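You operate a simulated robot arm through the tools that you are given. There is no shell and no other tool.

Carry out the task below with a simulated robot arm. There is one attempt and no reset: what you move stays moved.

Task
Clean the dried ink off the spare print head with flush.
Fine: the orange pad, wetted at the flush tin; pad back, tin lid on, print head cover shut. Set down upright: pad. Where these are worked on the way, their far stop is far enough and under half their travel is too little: print head cover. What is to be rubbed or washed off counts as gone when no trace of it is left.

The check looks at the end state, three seconds after you hand in, the way a careful person would. Anything else that was tipped, shoved, dropped, spilled or broken makes it a failure. Lids that push on must go on centred and level and be pressed home; caps that screw on are set level and turned clockwise until they are tight.

Robot
A 7-joint arm with a two-finger parallel gripper, fixed in place. Base frame: the origin is on the floor under the middle of its stand, x ahead of it, y to its left, z up; the work surface is at about z = 800. Readings come in mm, rad, newtons and seconds.
With the tool pointing down near the work surface it reaches from about 300 to 700 mm from the base axis. Its first joint turns from -1.152 to 1.152 rad. Payload 1.57 kg.
The tool frame sits at the grasp point between the pads (the TCP): z along the fingers, y along the line on which they close. The tips reach 30 mm beyond it. Largest opening 110 mm; finger width 24, thickness 12; the body of the gripper, 48 by 112 mm, starts 78 mm behind the TCP.
Orientation is told as [roll, pitch, yaw] about the base's x, y, z axes, in that order, counted from this pose: with the fingers straight down and closing along the base's y, the tool's x points along the base's -x, its y along +y and its z along -z.

Tools
- The arm moves only by the tool arm_command. Its argument "deltas" is a list of rows, each a list of 3 entries, a list of its own where there are three numbers: the turn, a rotation vector about the base's x, y, z in rad, then the shift along the base's x, y, z in mm, then the opening, from 0 (shut) to 1 (fully open). In form: [[[rx, ry, rz], [x, y, z], hand], ...]. A call has 1 to 20 rows; each row is the pose to reach, as a shift and turn from the pose commanded when the call began. Each row takes 0.2 s and may step no farther than 50 mm and 0.15 rad from the row before; otherwise, or with a gripper value out of range, the whole call is refused. Where a pose cannot be reached the arm comes as near as it can. A force on the tool above 40 N (or 10 N above the force at the start of the call, whichever is more), or a blocked arm, ends the call early, and 0.2 s more pass. Each finger travels about 108 mm/s and halts on what it meets, pressing with about 31 N; the grip force reading is that of the motor and also rises with nothing between the fingers. The clock runs only during rows and for 0.2 s after the last one: add rows that repeat a pose to give the fingers time. It gives the time, the measured TCP pose, the force on the tool (base axes), the opening and the grip force at its end, in the units of the frame above (readings bear some noise), with the torque about the TCP (base axes, N m) and any sound that the robot's microphone picked up, and new pictures: "pictures" is both (left out), scene, wrist or none.
- Cameras (640 x 400 px; columns grow to the right, rows downward): "scene" is fixed at [166.3, -395.6, 1397.9]; the picture's right is [0.76, -0.65, 0.00], its down [-0.42, -0.48, -0.77] and it looks along [0.50, 0.58, -0.64] (base axes); focal length 343 px, centre (320, 200). "wrist" rides on the gripper at [70, 16, -141] in the tool frame; the picture's right is [-0.23, 0.97, 0.00], its down [-0.86, -0.20, -0.48] and it looks along [-0.47, -0.11, 0.88] (tool axes); focal length 222 px, centre (320, 200). There is no depth. A picture from a camera that has moved, and an enlarged one, comes with that camera's place and axes in the base frame and with its lens.
- inspect(camera, box): a new picture of the part [left, top, right, bottom] of that camera's present view, enlarged. The clock stands still meanwhile.
- job_done(): hands the job in; it is judged then, once.

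Places have to be worked out from the pictures, the camera data and where the tool is seen. Open the gripper and draw the arm clear of the work before you hand the job in, unless the task says otherwise.

The tools are called after ">>>" by a JSON object that holds its "method" and its "body". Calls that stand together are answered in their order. arm_command: Moves the arm, as the interface text tells. Its arguments: {"type":"object","properties":{"deltas":{"type":"array","items":{"type":"array"}},"pictures":{"type":"string","enum":["both","scene","wrist","none"]}},"required":["deltas"]} The other tools are called the same way: inspect (camera, box) takes an enlarged picture of a part of a camera's view; job_done () hands the job in.

At the start:

```text
clock: 0.0
position: [376.7, -20.8, 1080.0]
ee_rot: [0.0, 0.001, 0.0]
ft_force: [-0.3, -0.1, -0.2]
torque: [-0.02, 0.03, 0.04]
opening: 110.0
grip_force: 0.1
```

scene: 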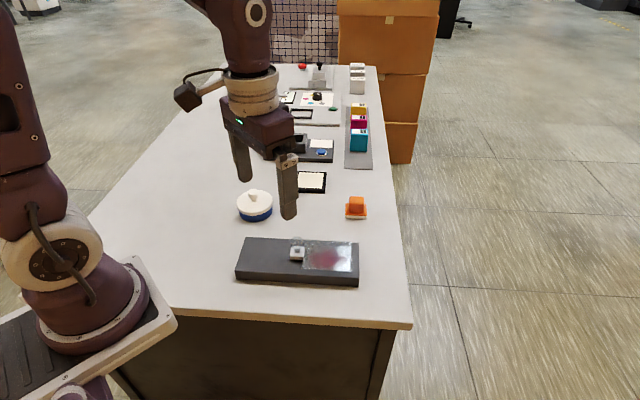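
wrist: 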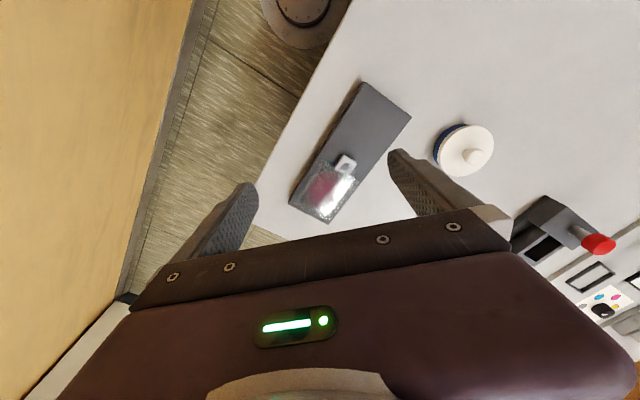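

The scene shows a white lidded tin, an orange pad on a holder, and a dark block with a transparent cover over a reddish patch. I'll enlarge these parts before moving.

>>> {"method": "inspect", "body": {"camera": "scene", "box": [220, 220, 380, 300]}}

>>> {"method": "inspect", "body": {"camera": "scene", "box": [220, 150, 380, 240]}}

>>> {"method": "inspect", "body": {"camera": "wrist", "box": [260, 60, 520, 240]}}

>>> {"method": "inspect", "body": {"camera": "scene", "box": [260, 50, 400, 170]}}

```text
4.00 times, centred on (300, 260) of scene
camera zoom: at [166.3, -395.6, 1397.9], right [0.76, -0.65, 0.0], down [-0.42, -0.48, -0.77], along [0.5, 0.58, -0.64], focal length 1370 px, centre (400, -40)
```

zoom: 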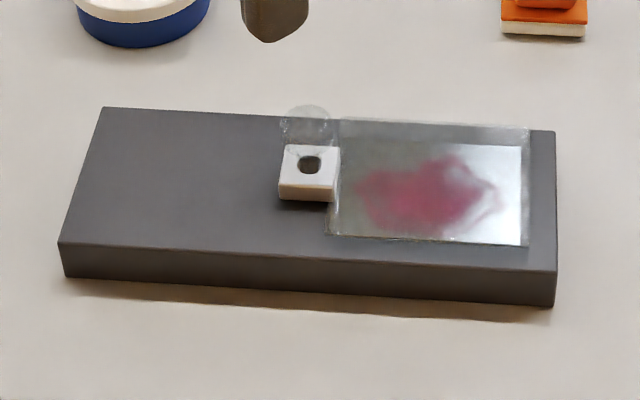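

```text
4.00 times, centred on (300, 195) of scene
camera zoom: at [166.3, -395.6, 1397.9], right [0.76, -0.65, 0.0], down [-0.42, -0.48, -0.77], along [0.5, 0.58, -0.64], focal length 1370 px, centre (400, 220)
```

zoom: 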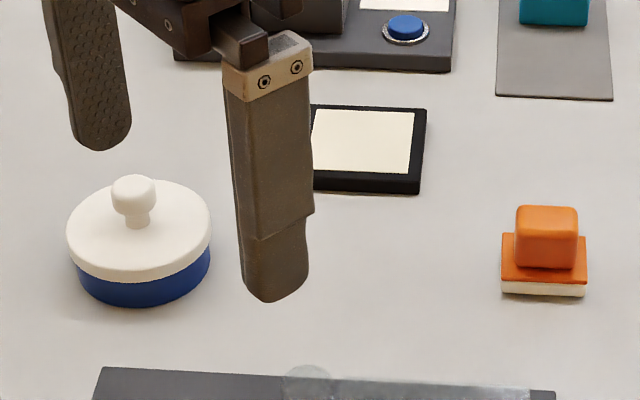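

```text
2.22 times, centred on (390, 150) of wrist
camera zoom: at [305.6, -4.2, 1222.3], right [0.23, 0.97, 0.0], down [0.86, -0.2, 0.48], along [0.47, -0.11, -0.88], focal length 494 px, centre (164, 311)
```

zoom: 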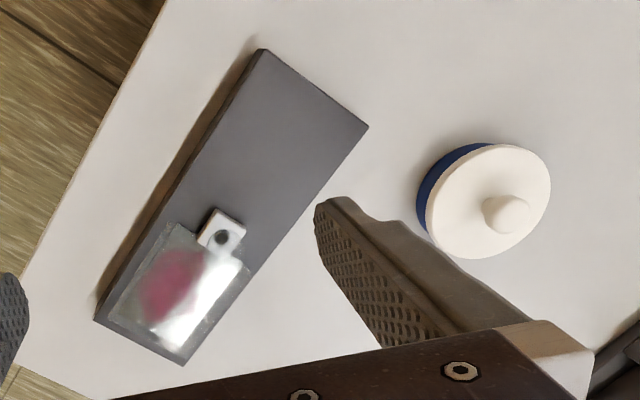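

```text
3.33 times, centred on (330, 110) of scene
camera zoom: at [166.3, -395.6, 1397.9], right [0.76, -0.65, 0.0], down [-0.42, -0.48, -0.77], along [0.5, 0.58, -0.64], focal length 1142 px, centre (287, 500)
```

zoom: 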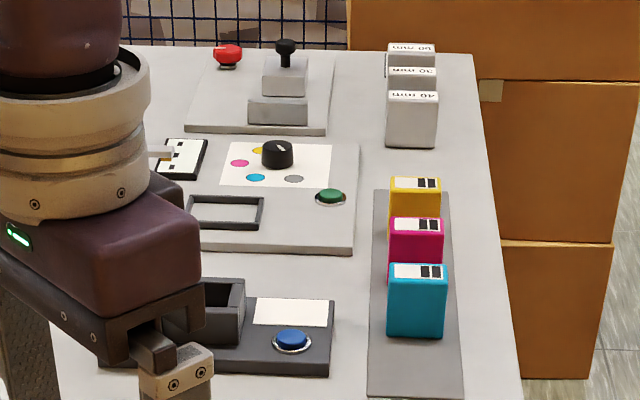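

The block is about 256 × 98 mm, turned about 45°, with its top near z = 830. The tin is near (472, 218) and the pad near (665, 45). I'll bring the wrist camera down for a better look at the cover.

>>> {"method": "arm_command", "body": {"deltas": [[[0, 0, 0], [10, -5, -35], 1], [[0, 0, 0], [20, -8, -70], 1], [[0, 0, 0], [30, -10, -105], 1], [[0, 0, 0], [35, -10, -130], 1]]}}

```text
clock: 1.0
position: [410.5, -30.3, 949.5]
ee_rot: [0.0, 0.0, 0.0]
ft_force: [0.1, 0.8, -0.1]
torque: [0.03, 0.03, 0.01]
opening: 110.1
grip_force: 0.2
camera wrist: at [340.2, -13.4, 1091.1], right [0.23, 0.97, 0.0], down [0.85, -0.2, 0.48], along [0.47, -0.11, -0.88], focal length 222 px, centre (320, 200)
```

scene: 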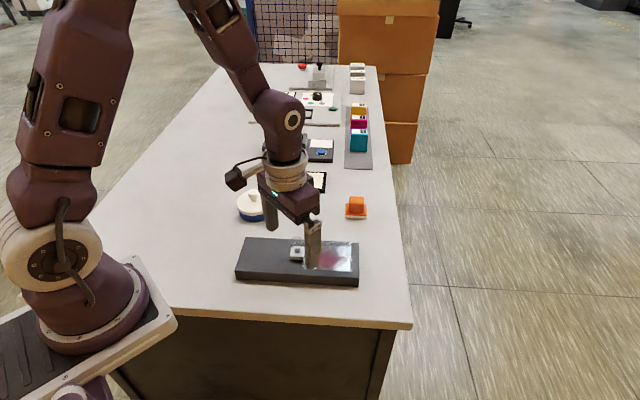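
wrist: 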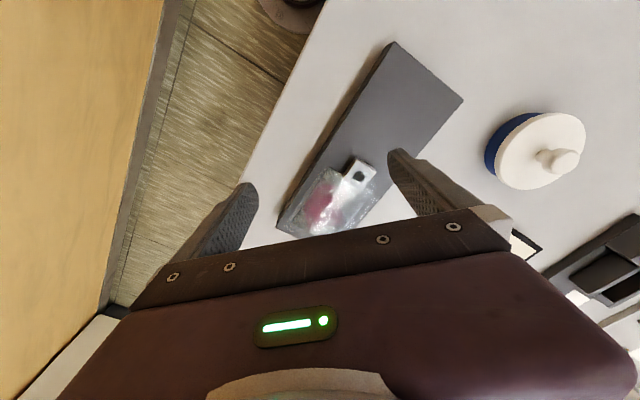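

>>> {"method": "inspect", "body": {"camera": "wrist", "box": [270, 130, 410, 240]}}

>>> {"method": "inspect", "body": {"camera": "wrist", "box": [470, 90, 620, 200]}}

```text
3.64 times, centred on (340, 185) of wrist
camera zoom: at [340.2, -13.4, 1091.1], right [0.23, 0.97, 0.0], down [0.85, -0.2, 0.48], along [0.47, -0.11, -0.88], focal length 808 px, centre (247, 254)
```

zoom: 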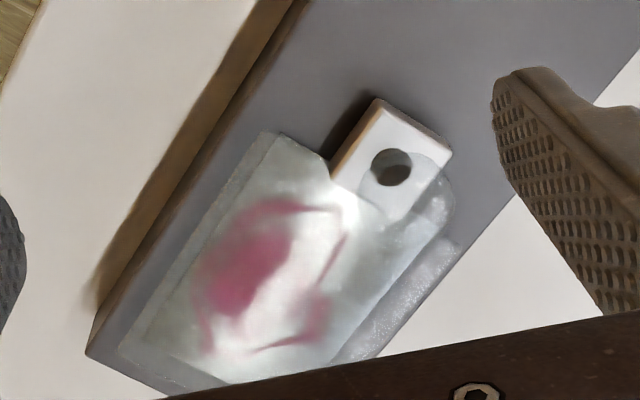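

```text
3.64 times, centred on (545, 145) of wrist
camera zoom: at [340.2, -13.4, 1091.1], right [0.23, 0.97, 0.0], down [0.85, -0.2, 0.48], along [0.47, -0.11, -0.88], focal length 808 px, centre (-498, 400)
```

zoom: 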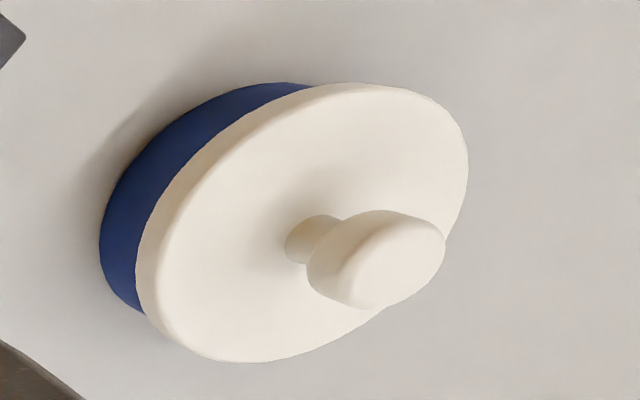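

The white block sits near (449, 8), its top at z≈848, and something transparent appears above it. I'll zoom in much more from both cameras.

>>> {"method": "inspect", "body": {"camera": "wrist", "box": [335, 145, 391, 180]}}

>>> {"method": "inspect", "body": {"camera": "scene", "box": [270, 230, 334, 270]}}

>>> {"method": "inspect", "body": {"camera": "wrist", "box": [270, 160, 382, 240]}}

```text
11.43 times, centred on (363, 162) of wrist
camera zoom: at [340.2, -13.4, 1091.1], right [0.23, 0.97, 0.0], down [0.85, -0.2, 0.48], along [0.47, -0.11, -0.88], focal length 2538 px, centre (-171, 629)
```

zoom: 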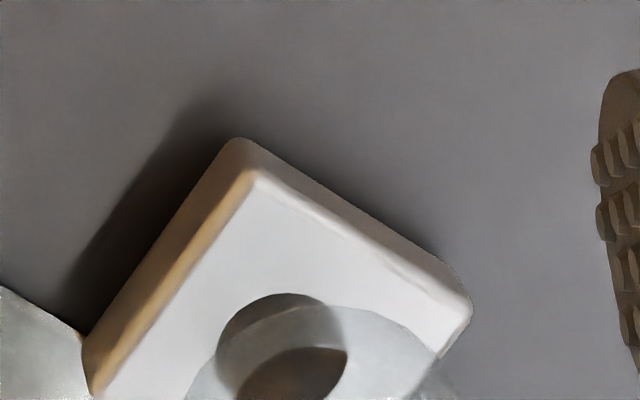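

```text
10.00 times, centred on (302, 250) of scene
camera zoom: at [166.3, -395.6, 1397.9], right [0.76, -0.65, 0.0], down [-0.42, -0.48, -0.77], along [0.5, 0.58, -0.64], focal length 3426 px, centre (500, -300)
```

zoom: 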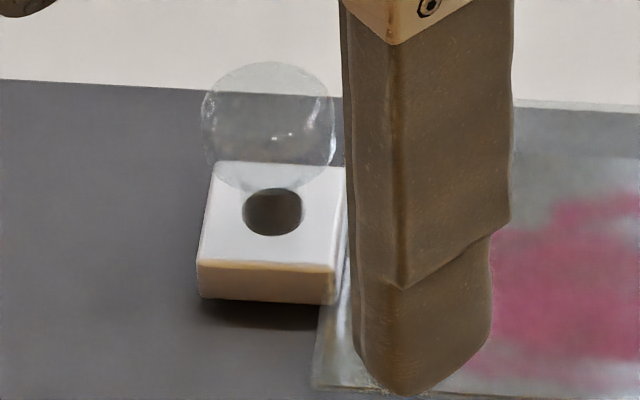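

```text
5.00 times, centred on (326, 200) of wrist
camera zoom: at [340.2, -13.4, 1091.1], right [0.23, 0.97, 0.0], down [0.85, -0.2, 0.48], along [0.47, -0.11, -0.88], focal length 1111 px, centre (290, 200)
```

zoom: 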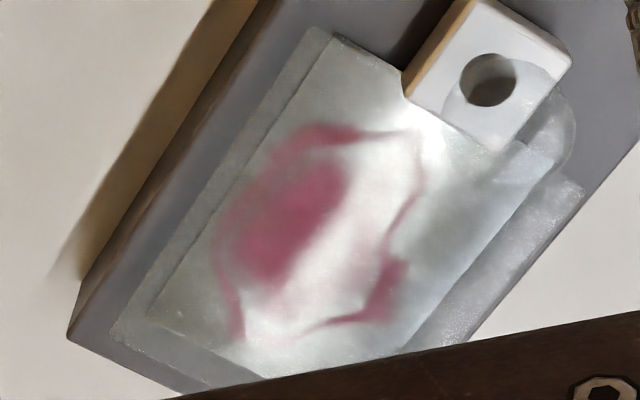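

The scene shows a clear ball or knob about 27 mm wide, centred near (445, 11, 879) above the white block. I'll swing the wrist camera around to look from the other side and learn how the cover is built.

>>> {"method": "arm_command", "body": {"deltas": [[[0, 0, -0.14], [0, 10, 20], 1], [[0, 0, -0.28], [0, 25, 30], 1], [[0, 0, -0.42], [0, 40, 30], 1], [[0, 0, -0.56], [0, 55, 30], 1], [[0, 0, -0.7], [0, 70, 30], 1], [[0, 0, -0.84], [0, 80, 30], 1], [[0, 0, -0.98], [0, 90, 30], 1], [[0, 0, -1.12], [0, 100, 30], 1], [[0, 0, -1.26], [0, 100, 30], 1], [[0, 0, -1.4], [0, 100, 30], 1]]}}

```text
clock: 3.2
position: [410.6, 69.2, 980.8]
ee_rot: [-0.001, 0.001, -1.403]
ft_force: [-0.1, 0.4, 0.8]
torque: [-0.01, -0.01, 0.02]
opening: 110.0
grip_force: 0.1
camera wrist: at [414.9, 141.2, 1122.1], right [1.0, -0.06, 0.0], down [-0.05, -0.88, 0.48], along [-0.03, -0.48, -0.88], focal length 222 px, centre (320, 200)
```

scene: 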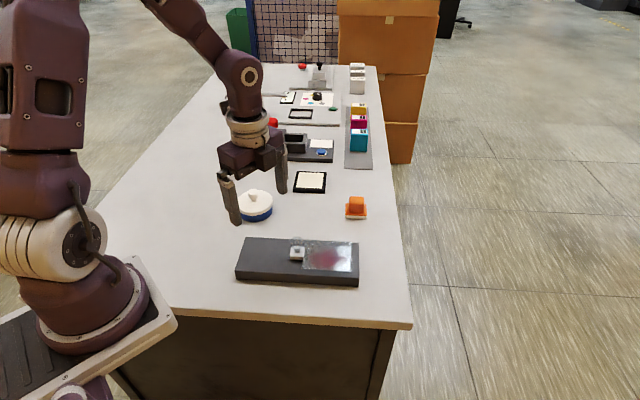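
wrist: 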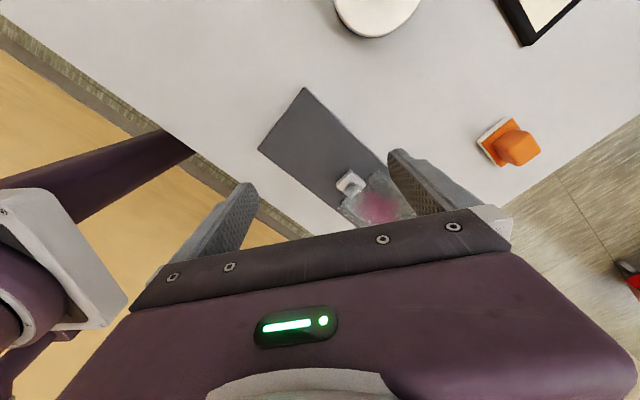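

Yaw works and the view is now from the +y side. I'll tilt the fingers toward -y for a lower look and zoom in on the cover from the unobstructed scene camera.

>>> {"method": "arm_command", "body": {"deltas": [[[-0.14, 0, 0], [0, 5, -5], 1], [[-0.28, 0, 0], [0, 10, -10], 1], [[-0.42, 0, 0], [0, 15, -15], 1], [[-0.56, 0, 0], [0, 20, -20], 1], [[-0.7, 0, 0], [0, 20, -20], 1]]}}

>>> {"method": "inspect", "body": {"camera": "scene", "box": [280, 230, 368, 290]}}

>>> {"method": "inspect", "body": {"camera": "scene", "box": [282, 230, 322, 255]}}

```text
clock: 4.4
position: [410.6, 90.1, 961.2]
ee_rot: [-0.144, -0.69, -1.347]
ft_force: [0.4, -0.4, -0.6]
torque: [-0.02, -0.01, 0.04]
opening: 109.8
grip_force: 0.1
camera wrist: at [414.3, 235.4, 1022.7], right [1.0, -0.04, 0.04], down [-0.05, -0.36, 0.93], along [-0.03, -0.93, -0.36], focal length 222 px, centre (320, 200)
```

scene: 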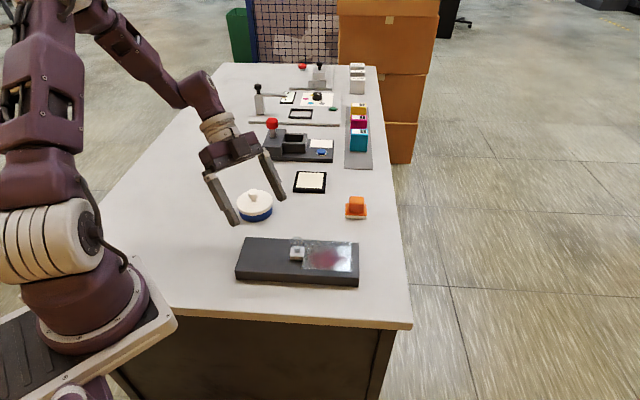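
wrist: 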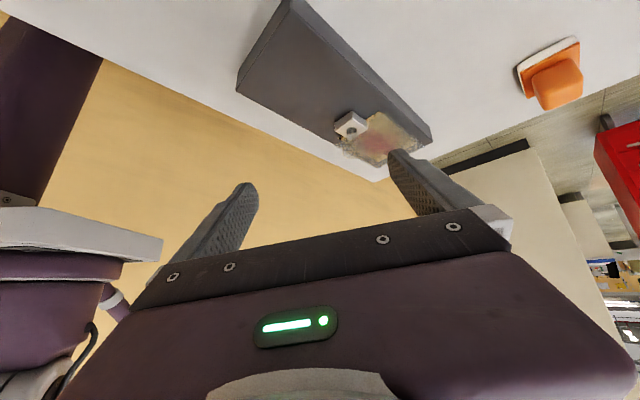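

```text
6.67 times, centred on (324, 260) of scene
camera zoom: at [166.3, -395.6, 1397.9], right [0.76, -0.65, 0.0], down [-0.42, -0.48, -0.77], along [0.5, 0.58, -0.64], focal length 2284 px, centre (293, -200)
```

zoom: 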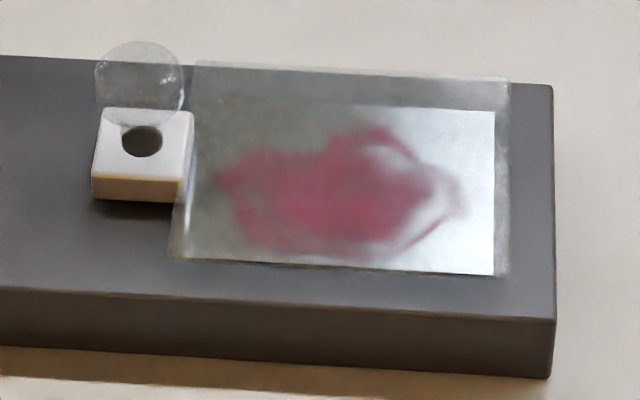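

```text
16.00 times, centred on (302, 242) of scene
camera zoom: at [166.3, -395.6, 1397.9], right [0.76, -0.65, 0.0], down [-0.42, -0.48, -0.77], along [0.5, 0.58, -0.64], focal length 5481 px, centre (608, -480)
```

zoom: 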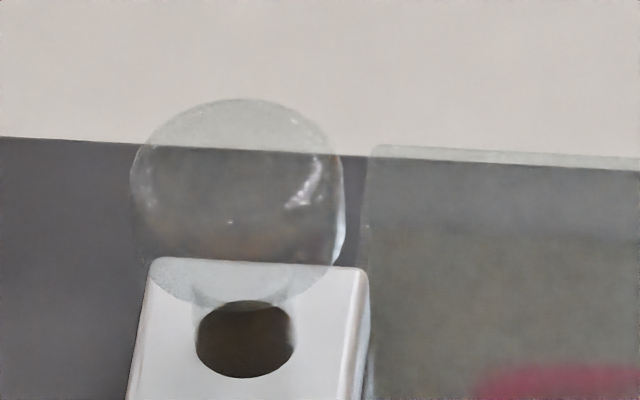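

The knob looks like a clear mushroom (ball plus stem) on the white block, which sticks out from the cover's end. I'll check from the opposite side at high zoom.

>>> {"method": "inspect", "body": {"camera": "wrist", "box": [310, 90, 438, 170]}}

>>> {"method": "inspect", "body": {"camera": "wrist", "box": [325, 100, 389, 140]}}

>>> {"method": "inspect", "body": {"camera": "wrist", "box": [490, 20, 618, 110]}}

```text
5.00 times, centred on (374, 130) of wrist
camera zoom: at [414.3, 235.4, 1022.7], right [1.0, -0.04, 0.04], down [-0.05, -0.36, 0.93], along [-0.03, -0.93, -0.36], focal length 1111 px, centre (50, 550)
```

zoom: 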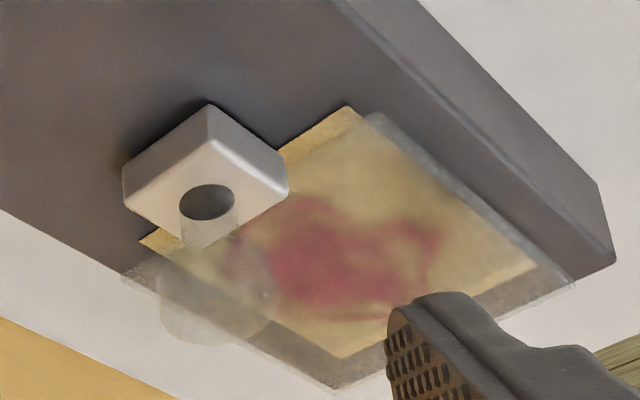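

```text
10.00 times, centred on (357, 120) of wrist
camera zoom: at [414.3, 235.4, 1022.7], right [1.0, -0.04, 0.04], down [-0.05, -0.36, 0.93], along [-0.03, -0.93, -0.36], focal length 2221 px, centre (-50, 1000)
```

zoom: 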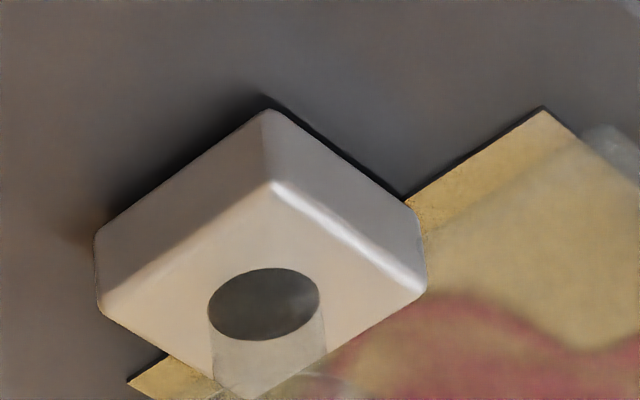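

```text
4.44 times, centred on (554, 65) of wrist
camera zoom: at [414.3, 235.4, 1022.7], right [1.0, -0.04, 0.04], down [-0.05, -0.36, 0.93], along [-0.03, -0.93, -0.36], focal length 987 px, centre (-720, 800)
```

zoom: 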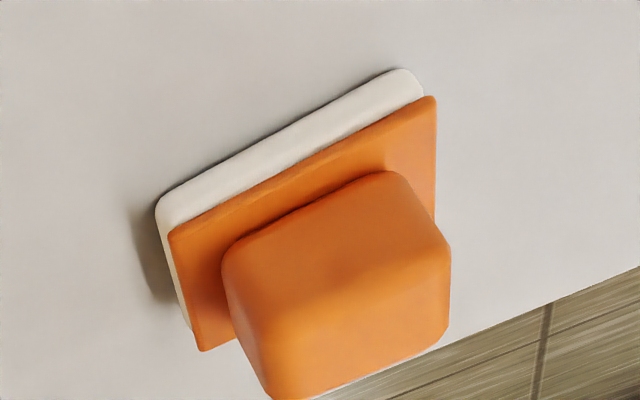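

The cover is a clear plate at z≈839 covering half the block. The white tab and clear knob overhang its inner end, floating above the block, so this is most likely a slide of about 104 mm along the block's long axis. I'll undo the tilt and turn toward yaw -0.78, heading for the tin.

>>> {"method": "arm_command", "body": {"deltas": [[[0.14, 0, 0], [0, 0, 10], 1], [[0.28, 0, 0], [0, 0, 20], 1], [[0.42, 0, 0], [0, 0, 25], 1], [[0.56, 0, 0], [0, 0, 25], 1], [[0.7, 0, 0], [0, 0, 25], 1]], "pictures": "none"}}

>>> {"method": "arm_command", "body": {"deltas": [[[0, 0, 0.14], [0, 10, 0], 1], [[0, 0, 0.28], [5, 25, 0], 1], [[0, 0, 0.42], [10, 40, 0], 1], [[0, 0, 0.56], [15, 55, 0], 1], [[0, 0, 0.62], [20, 70, 0], 1]]}}

```text
clock: 5.6
position: [411.1, 90.3, 985.6]
ee_rot: [0.002, 0.001, -1.401]
ft_force: [-1.0, 0.4, 0.0]
torque: [0.02, 0.03, 0.0]
opening: 110.0
grip_force: 0.1
```

```text
clock: 6.8
position: [431.0, 158.6, 986.0]
ee_rot: [0.001, -0.002, -0.777]
ft_force: [-0.4, -0.4, -0.4]
torque: [0.01, 0.02, 0.01]
opening: 109.9
grip_force: 0.0
camera wrist: at [391.5, 220.1, 1127.4], right [0.84, 0.53, 0.0], down [0.47, -0.74, 0.48], along [0.26, -0.4, -0.88], focal length 222 px, centre (320, 200)
```

scene: 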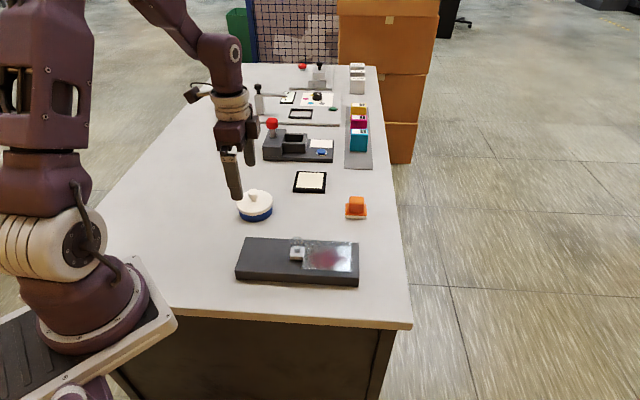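
wrist: 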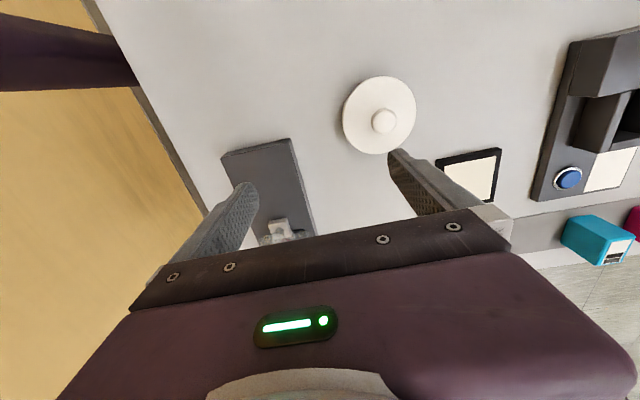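

Now upright at yaw -0.777, with the tin lid in view from nearly overhead. I'll zoom in to pin down its centre.

>>> {"method": "inspect", "body": {"camera": "wrist", "box": [330, 65, 426, 165]}}

>>> {"method": "inspect", "body": {"camera": "scene", "box": [225, 180, 289, 230]}}

```text
4.00 times, centred on (378, 115) of wrist
camera zoom: at [391.5, 220.1, 1127.4], right [0.84, 0.53, 0.0], down [0.47, -0.74, 0.48], along [0.26, -0.4, -0.88], focal length 888 px, centre (88, 540)
```

zoom: 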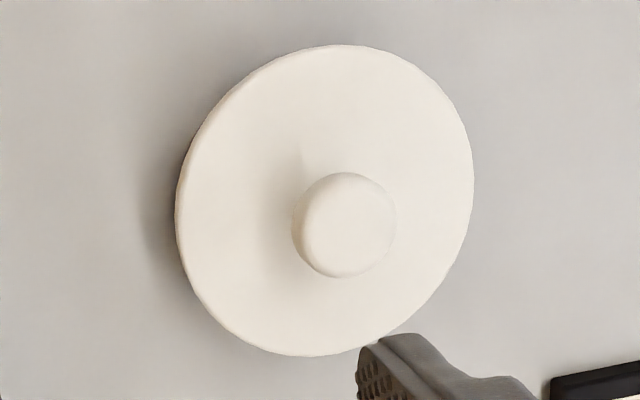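

```text
8.00 times, centred on (257, 205) of scene
camera zoom: at [166.3, -395.6, 1397.9], right [0.76, -0.65, 0.0], down [-0.42, -0.48, -0.77], along [0.5, 0.58, -0.64], focal length 2741 px, centre (824, 160)
```

zoom: 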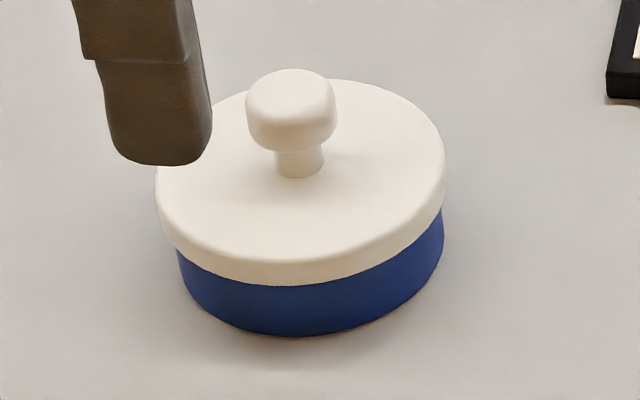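

From two cameras the lid knob is centred near (473, 221), head at z≈868. I'll move above it with the fingertips still clear and recheck the alignment.

>>> {"method": "arm_command", "body": {"deltas": [[[0, 0, 0], [20, 30, -10], 1], [[0, 0, 0], [40, 60, -20], 1], [[0, 0, 0], [42, 62.4, -40], 1], [[0, 0, 0], [42, 62.4, -56], 1], [[0, 0, 0], [42, 62.4, -56], 1]]}}

>>> {"method": "inspect", "body": {"camera": "wrist", "box": [240, 80, 400, 200]}}

>>> {"method": "inspect", "body": {"camera": "scene", "box": [225, 160, 289, 230]}}

```text
clock: 8.0
position: [471.9, 221.4, 928.5]
ee_rot: [0.0, -0.001, -0.778]
ft_force: [0.0, 0.6, 0.1]
torque: [-0.01, -0.02, 0.02]
opening: 110.1
grip_force: 0.1
camera wrist: at [434.0, 282.3, 1070.8], right [0.85, 0.53, 0.0], down [0.47, -0.74, 0.48], along [0.25, -0.41, -0.88], focal length 222 px, centre (320, 200)
```

scene: 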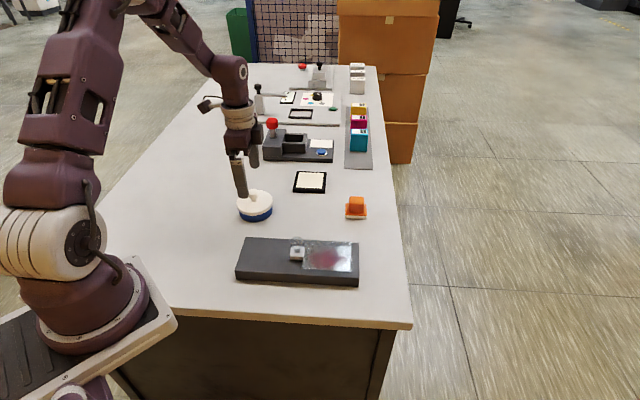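
wrist: 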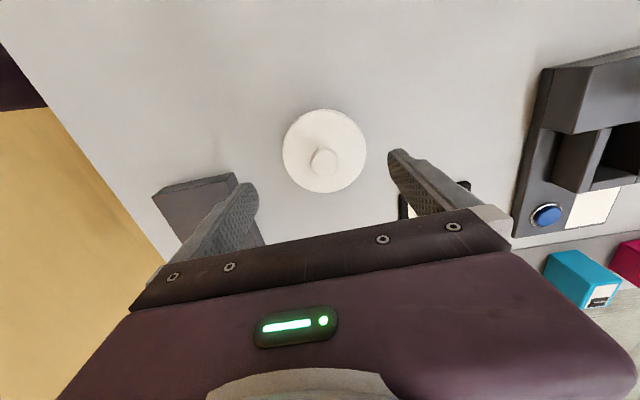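

```text
3.33 times, centred on (320, 140) of wrist
camera zoom: at [434.0, 282.3, 1070.8], right [0.85, 0.53, 0.0], down [0.47, -0.74, 0.48], along [0.25, -0.41, -0.88], focal length 740 px, centre (320, 400)
```

zoom: 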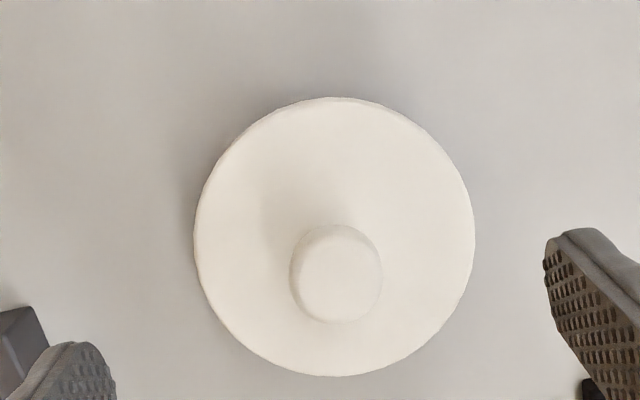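

```text
5.71 times, centred on (257, 195) of scene
camera zoom: at [166.3, -395.6, 1397.9], right [0.76, -0.65, 0.0], down [-0.42, -0.48, -0.77], along [0.5, 0.58, -0.64], focal length 1958 px, centre (680, 229)
```

zoom: 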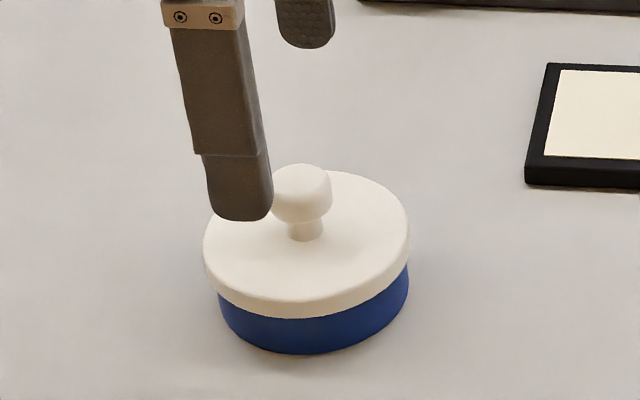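

Combining the three views puts the lid top at z≈831 and the knob at about (476, 224), head near z = 860. I'll shift over, lower partway and recheck centring.

>>> {"method": "arm_command", "body": {"deltas": [[[0, 0, 0], [4, 2.2, -10], 1], [[0, 0, 0], [4, 2.2, -30], 1], [[0, 0, 0], [4, 2.2, -40], 0.6], [[0, 0, 0], [4, 2.2, -40], 0.6]]}}

>>> {"method": "inspect", "body": {"camera": "wrist", "box": [240, 90, 400, 210]}}

>>> {"method": "inspect", "body": {"camera": "scene", "box": [225, 170, 289, 230]}}

```text
clock: 9.0
position: [476.3, 223.6, 889.2]
ee_rot: [0.002, -0.002, -0.781]
ft_force: [0.4, -0.3, 0.1]
torque: [0.01, -0.02, -0.02]
opening: 66.3
grip_force: 0.0
camera wrist: at [438.1, 284.5, 1031.1], right [0.85, 0.53, 0.0], down [0.47, -0.74, 0.48], along [0.25, -0.41, -0.88], focal length 222 px, centre (320, 200)
```

scene: 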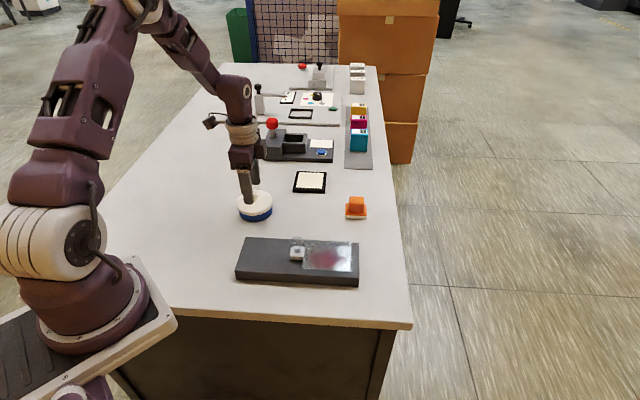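
wrist: 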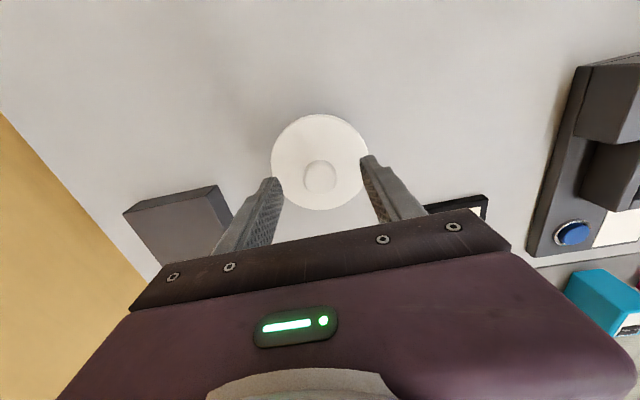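

```text
3.33 times, centred on (320, 150) of wrist
camera zoom: at [438.1, 284.5, 1031.1], right [0.85, 0.53, 0.0], down [0.47, -0.74, 0.48], along [0.25, -0.41, -0.88], focal length 740 px, centre (320, 367)
```

zoom: 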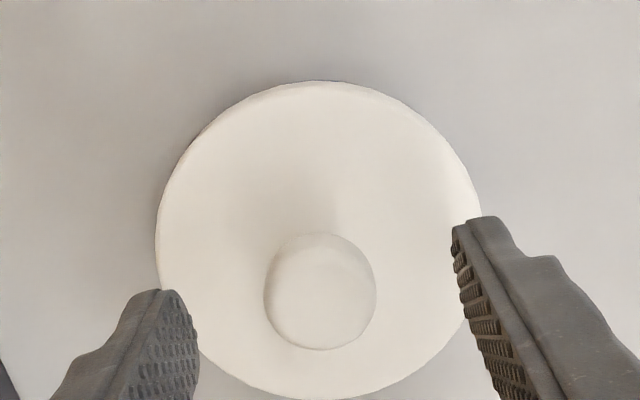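

```text
6.67 times, centred on (257, 200) of scene
camera zoom: at [166.3, -395.6, 1397.9], right [0.76, -0.65, 0.0], down [-0.42, -0.48, -0.77], along [0.5, 0.58, -0.64], focal length 2284 px, centre (740, 200)
```

zoom: 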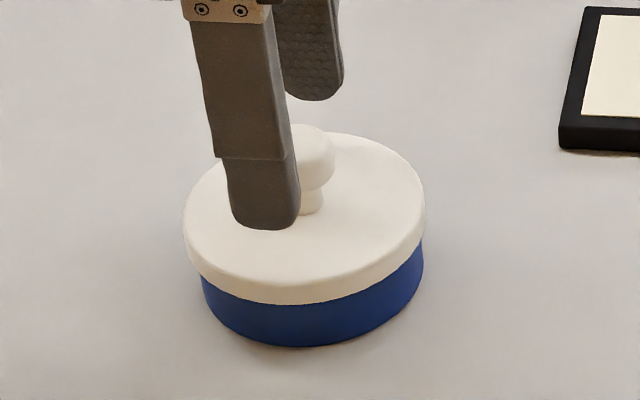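

The knob is within a millimetre of the tool axis. I'll lower the fingers around it and close.

>>> {"method": "arm_command", "body": {"deltas": [[[0, 0, 0], [-0.5, 0.2, -10], 0.6], [[0, 0, 0], [-0.5, 0.2, -20], 0.5], [[0, 0, 0], [-0.5, 0.2, -20], 0.4], [[0, 0, 0], [-0.5, 0.2, -20], 0.3]]}}

>>> {"method": "inspect", "body": {"camera": "wrist", "box": [240, 90, 400, 210]}}

>>> {"method": "inspect", "body": {"camera": "scene", "box": [225, 170, 289, 230]}}

```text
clock: 10.0
position: [475.9, 223.5, 868.9]
ee_rot: [-0.001, 0.001, -0.781]
ft_force: [0.1, 0.8, 0.3]
torque: [0.04, 0.02, 0.01]
opening: 33.1
grip_force: 0.1
camera wrist: at [437.8, 285.2, 1011.3], right [0.85, 0.53, 0.0], down [0.47, -0.74, 0.48], along [0.25, -0.41, -0.88], focal length 222 px, centre (320, 200)
```

scene: 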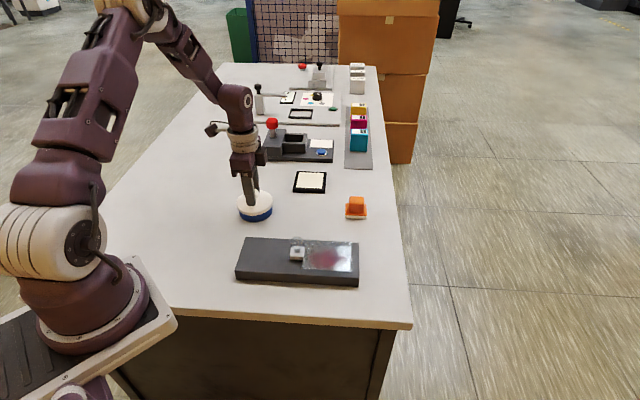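
wrist: 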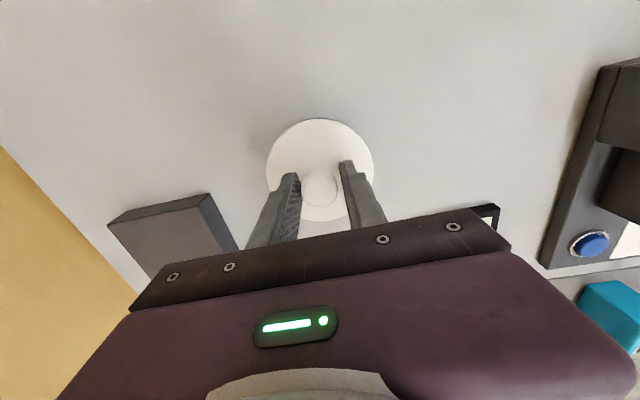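

```text
3.33 times, centred on (320, 150) of wrist
camera zoom: at [437.8, 285.2, 1011.3], right [0.85, 0.53, 0.0], down [0.47, -0.74, 0.48], along [0.25, -0.41, -0.88], focal length 740 px, centre (320, 367)
```

zoom: 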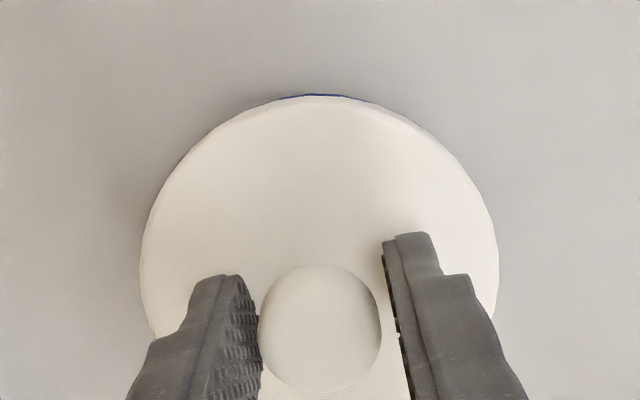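

```text
6.67 times, centred on (257, 200) of scene
camera zoom: at [166.3, -395.6, 1397.9], right [0.76, -0.65, 0.0], down [-0.42, -0.48, -0.77], along [0.5, 0.58, -0.64], focal length 2284 px, centre (740, 200)
```

zoom: 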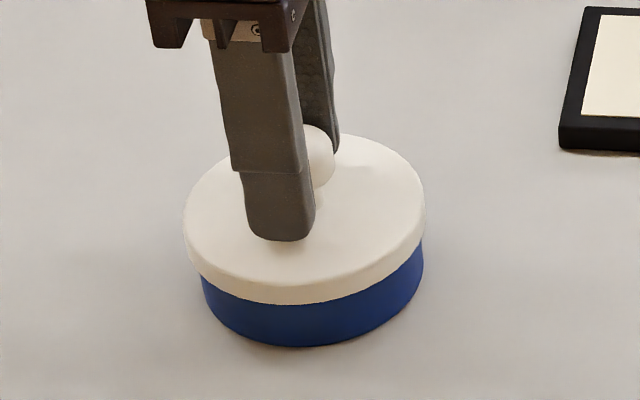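

The fingers flank the knob with about 5 mm of total slack, slightly tighter on the left. I'll nudge 0.8 mm toward the left finger, close fully, then test a lift.

>>> {"method": "arm_command", "body": {"deltas": [[[0, 0, 0], [-0.5, -0.5, 0], 0.28], [[0, 0, 0], [-0.5, -0.5, 0], 0.2], [[0, 0, 0], [-0.5, -0.5, 0], 0.1], [[0, 0, 0], [-0.5, -0.5, 0], 0.1]], "pictures": "wrist"}}

```text
clock: 11.0
position: [475.7, 225.0, 869.7]
ee_rot: [0.002, -0.001, -0.78]
ft_force: [0.5, 2.4, -0.6]
torque: [0.0, 0.01, 0.0]
opening: 26.6
grip_force: 30.9
camera wrist: at [437.3, 284.8, 1011.3], right [0.85, 0.53, 0.0], down [0.47, -0.74, 0.48], along [0.26, -0.4, -0.88], focal length 222 px, centre (320, 200)
```

wrist: 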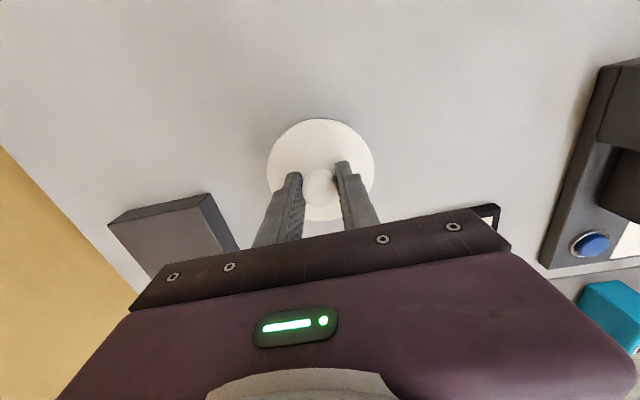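

The knob is gripped at 26.6 mm with almost no side load. I'll lift slowly and watch the force.

>>> {"method": "arm_command", "body": {"deltas": [[[0, 0, 0], [0, 0, 1], 0.1], [[0, 0, 0], [0, 0, 2], 0.1], [[0, 0, 0], [0, 0, 3], 0.1], [[0, 0, 0], [0, 0, 4], 0.1], [[0, 0, 0], [0, 0, 5], 0.1], [[0, 0, 0], [0, 0, 6], 0.1]]}}

>>> {"method": "inspect", "body": {"camera": "scene", "box": [225, 170, 289, 230]}}

```text
clock: 12.4
position: [475.3, 223.5, 874.3]
ee_rot: [0.001, -0.002, -0.78]
ft_force: [0.5, 0.2, -0.7]
torque: [-0.02, 0.01, 0.01]
opening: 26.7
grip_force: 30.9
heard: snap
camera wrist: at [437.4, 284.7, 1017.5], right [0.85, 0.53, 0.0], down [0.47, -0.74, 0.48], along [0.25, -0.4, -0.88], focal length 222 px, centre (320, 200)
```

scene: 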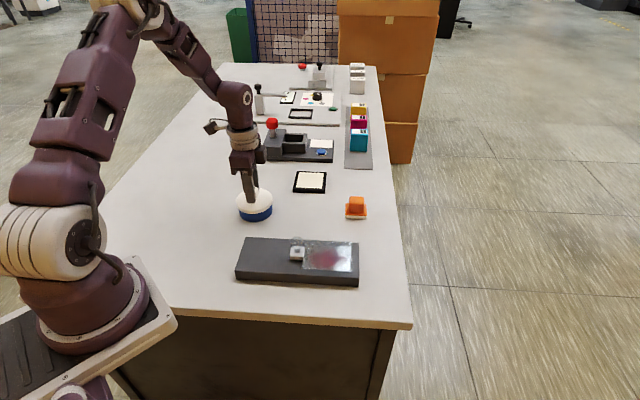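
wrist: 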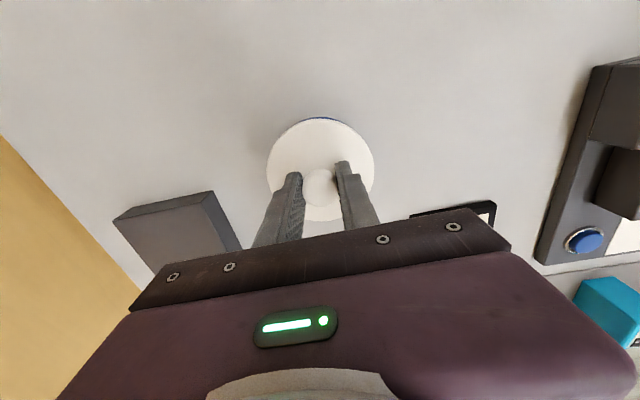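

```text
6.67 times, centred on (257, 200) of scene
camera zoom: at [166.3, -395.6, 1397.9], right [0.76, -0.65, 0.0], down [-0.42, -0.48, -0.77], along [0.5, 0.58, -0.64], focal length 2284 px, centre (740, 200)
```

zoom: 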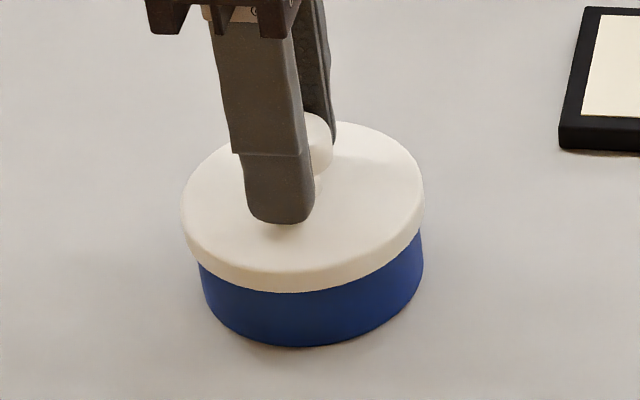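

The lid snapped free and the tin stayed put. I'll carry the lid up and over to an empty spot near (400, 340).

>>> {"method": "arm_command", "body": {"deltas": [[[0, 0, 0], [0, 0, 15], 0.1], [[0, 0, 0], [0, 0, 35], 0.1], [[0, 0, 0], [0, 0, 50], 0.1], [[0, 0, 0], [-10, 20, 50], 0.1], [[0, 0, 0], [-28, 45, 50], 0.1], [[0, 0, 0], [-47, 75, 50], 0.1], [[0, 0, 0], [-65, 102, 50], 0.1], [[0, 0, 0], [-75.6, 116.2, 50], 0.1], [[0, 0, 0], [-75.6, 116.2, 50], 0.1]]}}

>>> {"method": "inspect", "body": {"camera": "scene", "box": [180, 140, 290, 240]}}

```text
clock: 14.4
position: [400.7, 340.4, 925.9]
ee_rot: [0.001, 0.0, -0.78]
ft_force: [-0.3, -0.9, -0.5]
torque: [0.0, -0.01, -0.02]
opening: 26.5
grip_force: 31.2
camera wrist: at [362.0, 401.2, 1067.7], right [0.85, 0.53, 0.0], down [0.47, -0.74, 0.48], along [0.25, -0.4, -0.88], focal length 222 px, centre (320, 200)
```

scene: 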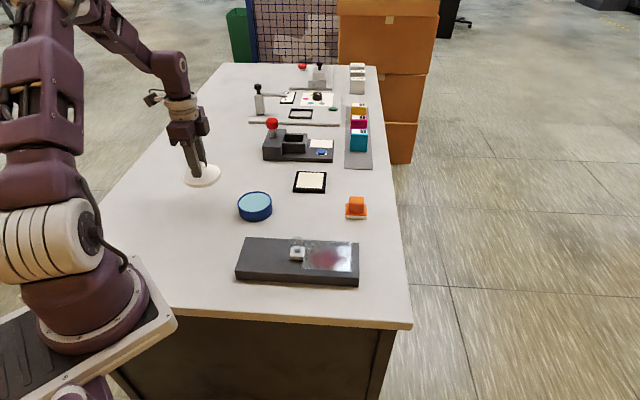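
wrist: 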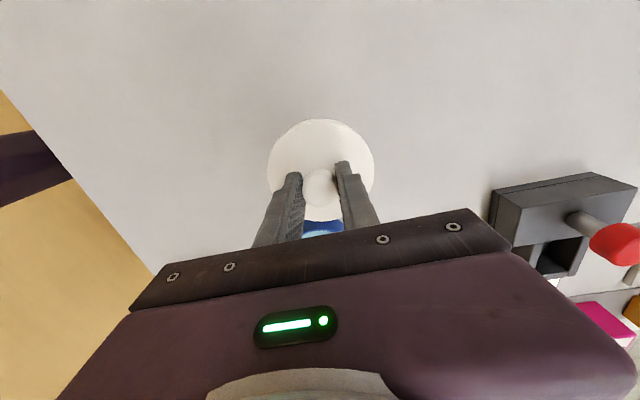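

```text
4.00 times, centred on (235, 190) of scene
camera zoom: at [166.3, -395.5, 1397.9], right [0.76, -0.65, 0.0], down [-0.42, -0.48, -0.77], along [0.5, 0.58, -0.64], focal length 1370 px, centre (660, 240)
```

zoom: 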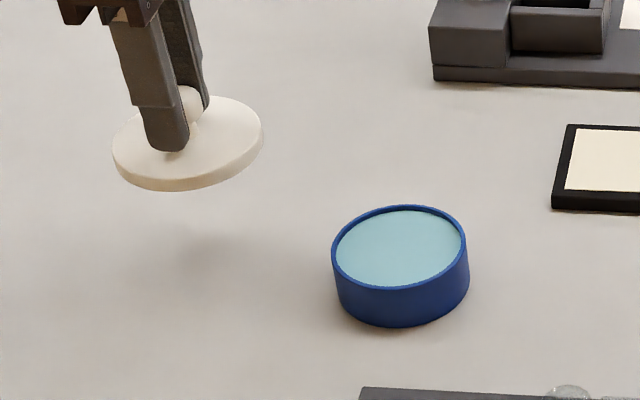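

The tin is open with light-blue flush near its rim, and the lid hangs level. I'll lower the lid to the table, the last part in small steps.

>>> {"method": "arm_command", "body": {"deltas": [[[0, 0, 0], [0, 0, -25], 0.1], [[0, 0, 0], [0, 0, -50], 0.1], [[0, 0, 0], [0, 0, -62], 0.1], [[0, 0, 0], [0, 0, -62], 0.1]], "pictures": "none"}}

>>> {"method": "inspect", "body": {"camera": "scene", "box": [160, 150, 240, 200]}}

```text
clock: 15.4
position: [400.8, 339.4, 862.1]
ee_rot: [0.0, -0.001, -0.779]
ft_force: [0.1, -0.2, -1.4]
torque: [-0.01, 0.0, -0.01]
opening: 26.4
grip_force: 31.4
```

```text
8.00 times, centred on (200, 175) of scene
camera zoom: at [166.3, -395.6, 1397.9], right [0.76, -0.65, 0.0], down [-0.42, -0.48, -0.77], along [0.5, 0.58, -0.64], focal length 2741 px, centre (1280, 400)
```

zoom: 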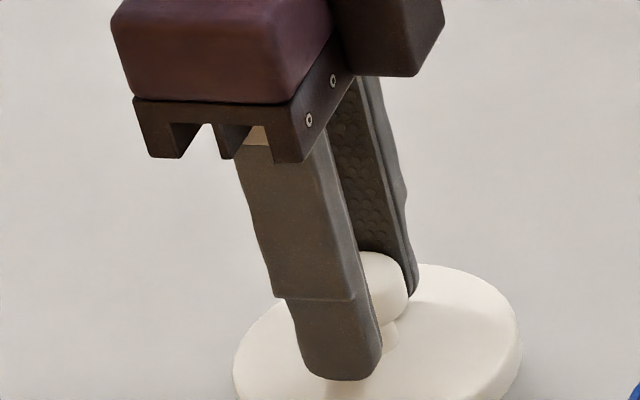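

>>> {"method": "arm_command", "body": {"deltas": [[[0, 0, 0], [0, 0, -3], 0.1], [[0, 0, 0], [0, 0, -5], 0.1], [[0, 0, 0], [0, 0, -7], 0.1], [[0, 0, 0], [0, 0, -8], 0.1]], "pictures": "none"}}

>>> {"method": "inspect", "body": {"camera": "scene", "box": [170, 160, 250, 210]}}

```text
clock: 16.4
position: [400.8, 339.3, 855.8]
ee_rot: [0.0, 0.001, -0.781]
ft_force: [-0.4, 0.8, -1.5]
torque: [0.01, -0.01, 0.03]
opening: 26.6
grip_force: 30.8
```

```text
8.00 times, centred on (210, 185) of scene
camera zoom: at [166.3, -395.6, 1397.9], right [0.76, -0.65, 0.0], down [-0.42, -0.48, -0.77], along [0.5, 0.58, -0.64], focal length 2741 px, centre (1200, 320)
```

zoom: 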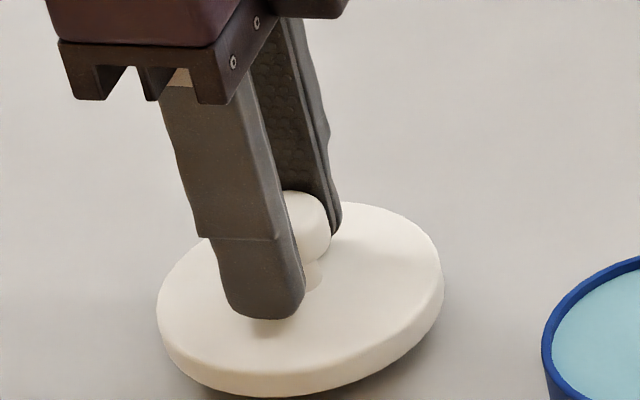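

There's no contact yet and the lid still hovers slightly. I'll go on in 1 mm steps.

>>> {"method": "arm_command", "body": {"deltas": [[[0, 0, 0], [0, 0, -1], 0.1], [[0, 0, 0], [0, 0, -2], 0.1], [[0, 0, 0], [0, 0, -3], 0.1]], "pictures": "none"}}

>>> {"method": "inspect", "body": {"camera": "scene", "box": [170, 165, 250, 215]}}

```text
clock: 17.2
position: [399.6, 339.7, 852.1]
ee_rot: [0.001, 0.001, -0.78]
ft_force: [-1.0, -0.4, -0.1]
torque: [-0.03, 0.0, -0.03]
opening: 26.4
grip_force: 31.1
```

```text
8.00 times, centred on (210, 190) of scene
camera zoom: at [166.3, -395.6, 1397.9], right [0.76, -0.65, 0.0], down [-0.42, -0.48, -0.77], along [0.5, 0.58, -0.64], focal length 2741 px, centre (1200, 280)
```

zoom: 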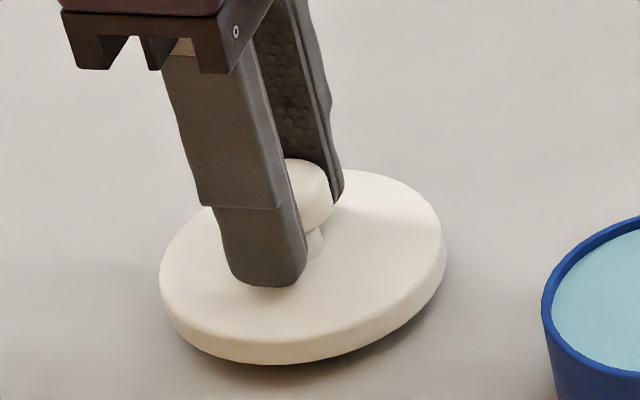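

>>> {"method": "arm_command", "body": {"deltas": [[[0, 0, 0], [0, 0, -1], 0.1], [[0, 0, 0], [0, 0, -2], 0.1], [[0, 0, 0], [0, 0, -3], 0.1]], "pictures": "none"}}

>>> {"method": "inspect", "body": {"camera": "scene", "box": [170, 165, 250, 215]}}

```text
clock: 18.0
position: [399.8, 339.4, 849.5]
ee_rot: [0.0, 0.001, -0.778]
ft_force: [1.0, 0.5, -1.0]
torque: [-0.02, 0.0, 0.03]
opening: 27.0
grip_force: 30.8
```

```text
8.00 times, centred on (210, 190) of scene
camera zoom: at [166.3, -395.6, 1397.9], right [0.76, -0.65, 0.0], down [-0.42, -0.48, -0.77], along [0.5, 0.58, -0.64], focal length 2741 px, centre (1200, 280)
```

zoom: 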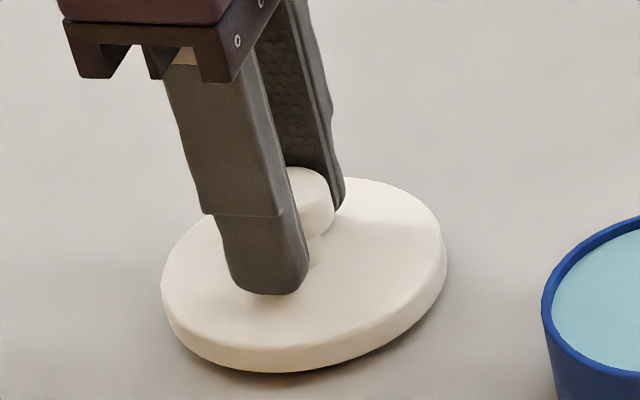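

The lid's shadow is closing up but I read no contact force yet. I'll take a few more 1 mm steps.

>>> {"method": "arm_command", "body": {"deltas": [[[0, 0, 0], [0, 0, -1], 0.1], [[0, 0, 0], [0, 0, -2], 0.1]], "pictures": "none"}}

>>> {"method": "inspect", "body": {"camera": "scene", "box": [170, 165, 250, 215]}}

```text
clock: 18.6
position: [399.8, 340.1, 847.3]
ee_rot: [0.001, -0.002, -0.78]
ft_force: [-1.6, 0.3, 0.3]
torque: [-0.02, 0.06, -0.02]
opening: 26.6
grip_force: 31.9
```

```text
8.00 times, centred on (210, 190) of scene
camera zoom: at [166.3, -395.6, 1397.9], right [0.76, -0.65, 0.0], down [-0.42, -0.48, -0.77], along [0.5, 0.58, -0.64], focal length 2741 px, centre (1200, 280)
```

zoom: 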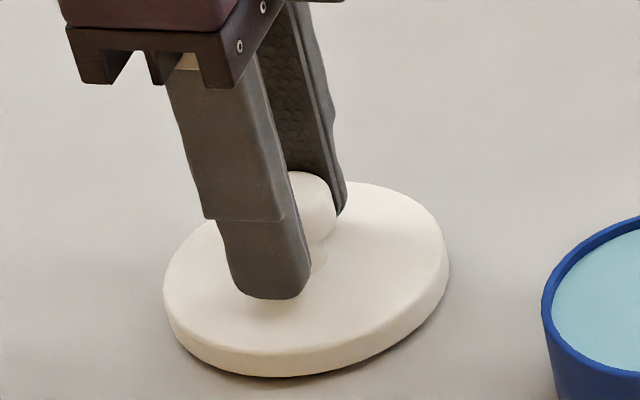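

>>> {"method": "arm_command", "body": {"deltas": [[[0, 0, 0], [0, 0, -1], 0.1], [[0, 0, 0], [0, 0, -2], 0.1], [[0, 0, 0], [0, 0, -2], 0.1]], "pictures": "none"}}

>>> {"method": "inspect", "body": {"camera": "scene", "box": [170, 165, 250, 215]}}

```text
clock: 19.4
position: [400.2, 340.4, 844.8]
ee_rot: [-0.001, 0.001, -0.78]
ft_force: [-1.0, 0.1, 0.9]
torque: [0.02, -0.03, 0.03]
opening: 26.7
grip_force: 31.0
```

```text
8.00 times, centred on (210, 190) of scene
camera zoom: at [166.3, -395.6, 1397.9], right [0.76, -0.65, 0.0], down [-0.42, -0.48, -0.77], along [0.5, 0.58, -0.64], focal length 2741 px, centre (1200, 280)
```

zoom: 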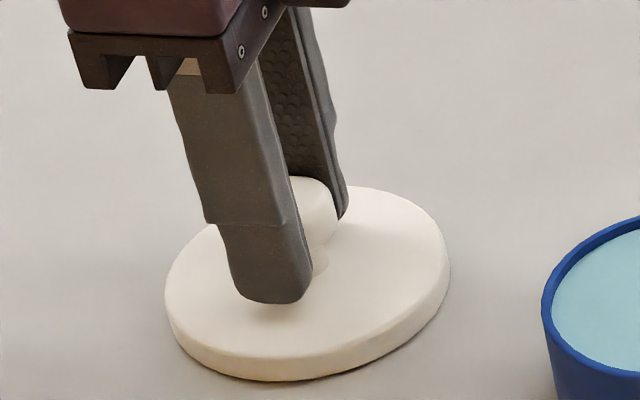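

>>> {"method": "arm_command", "body": {"deltas": [[[0, 0, 0], [0, 0, -1], 0.1], [[0, 0, 0], [0, 0, -1], 0.1]], "pictures": "none"}}

>>> {"method": "inspect", "body": {"camera": "scene", "box": [180, 180, 244, 220]}}

```text
clock: 20.0
position: [402.2, 339.9, 843.4]
ee_rot: [0.0, 0.001, -0.78]
ft_force: [0.0, -0.1, -1.2]
torque: [0.01, -0.01, -0.01]
opening: 26.4
grip_force: 30.8
```

```text
10.00 times, centred on (212, 200) of scene
camera zoom: at [166.3, -395.6, 1397.9], right [0.76, -0.65, 0.0], down [-0.42, -0.48, -0.77], along [0.5, 0.58, -0.64], focal length 3426 px, centre (1400, 200)
```

zoom: 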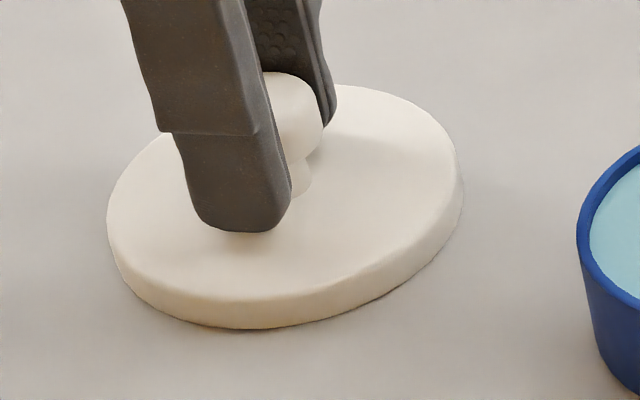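

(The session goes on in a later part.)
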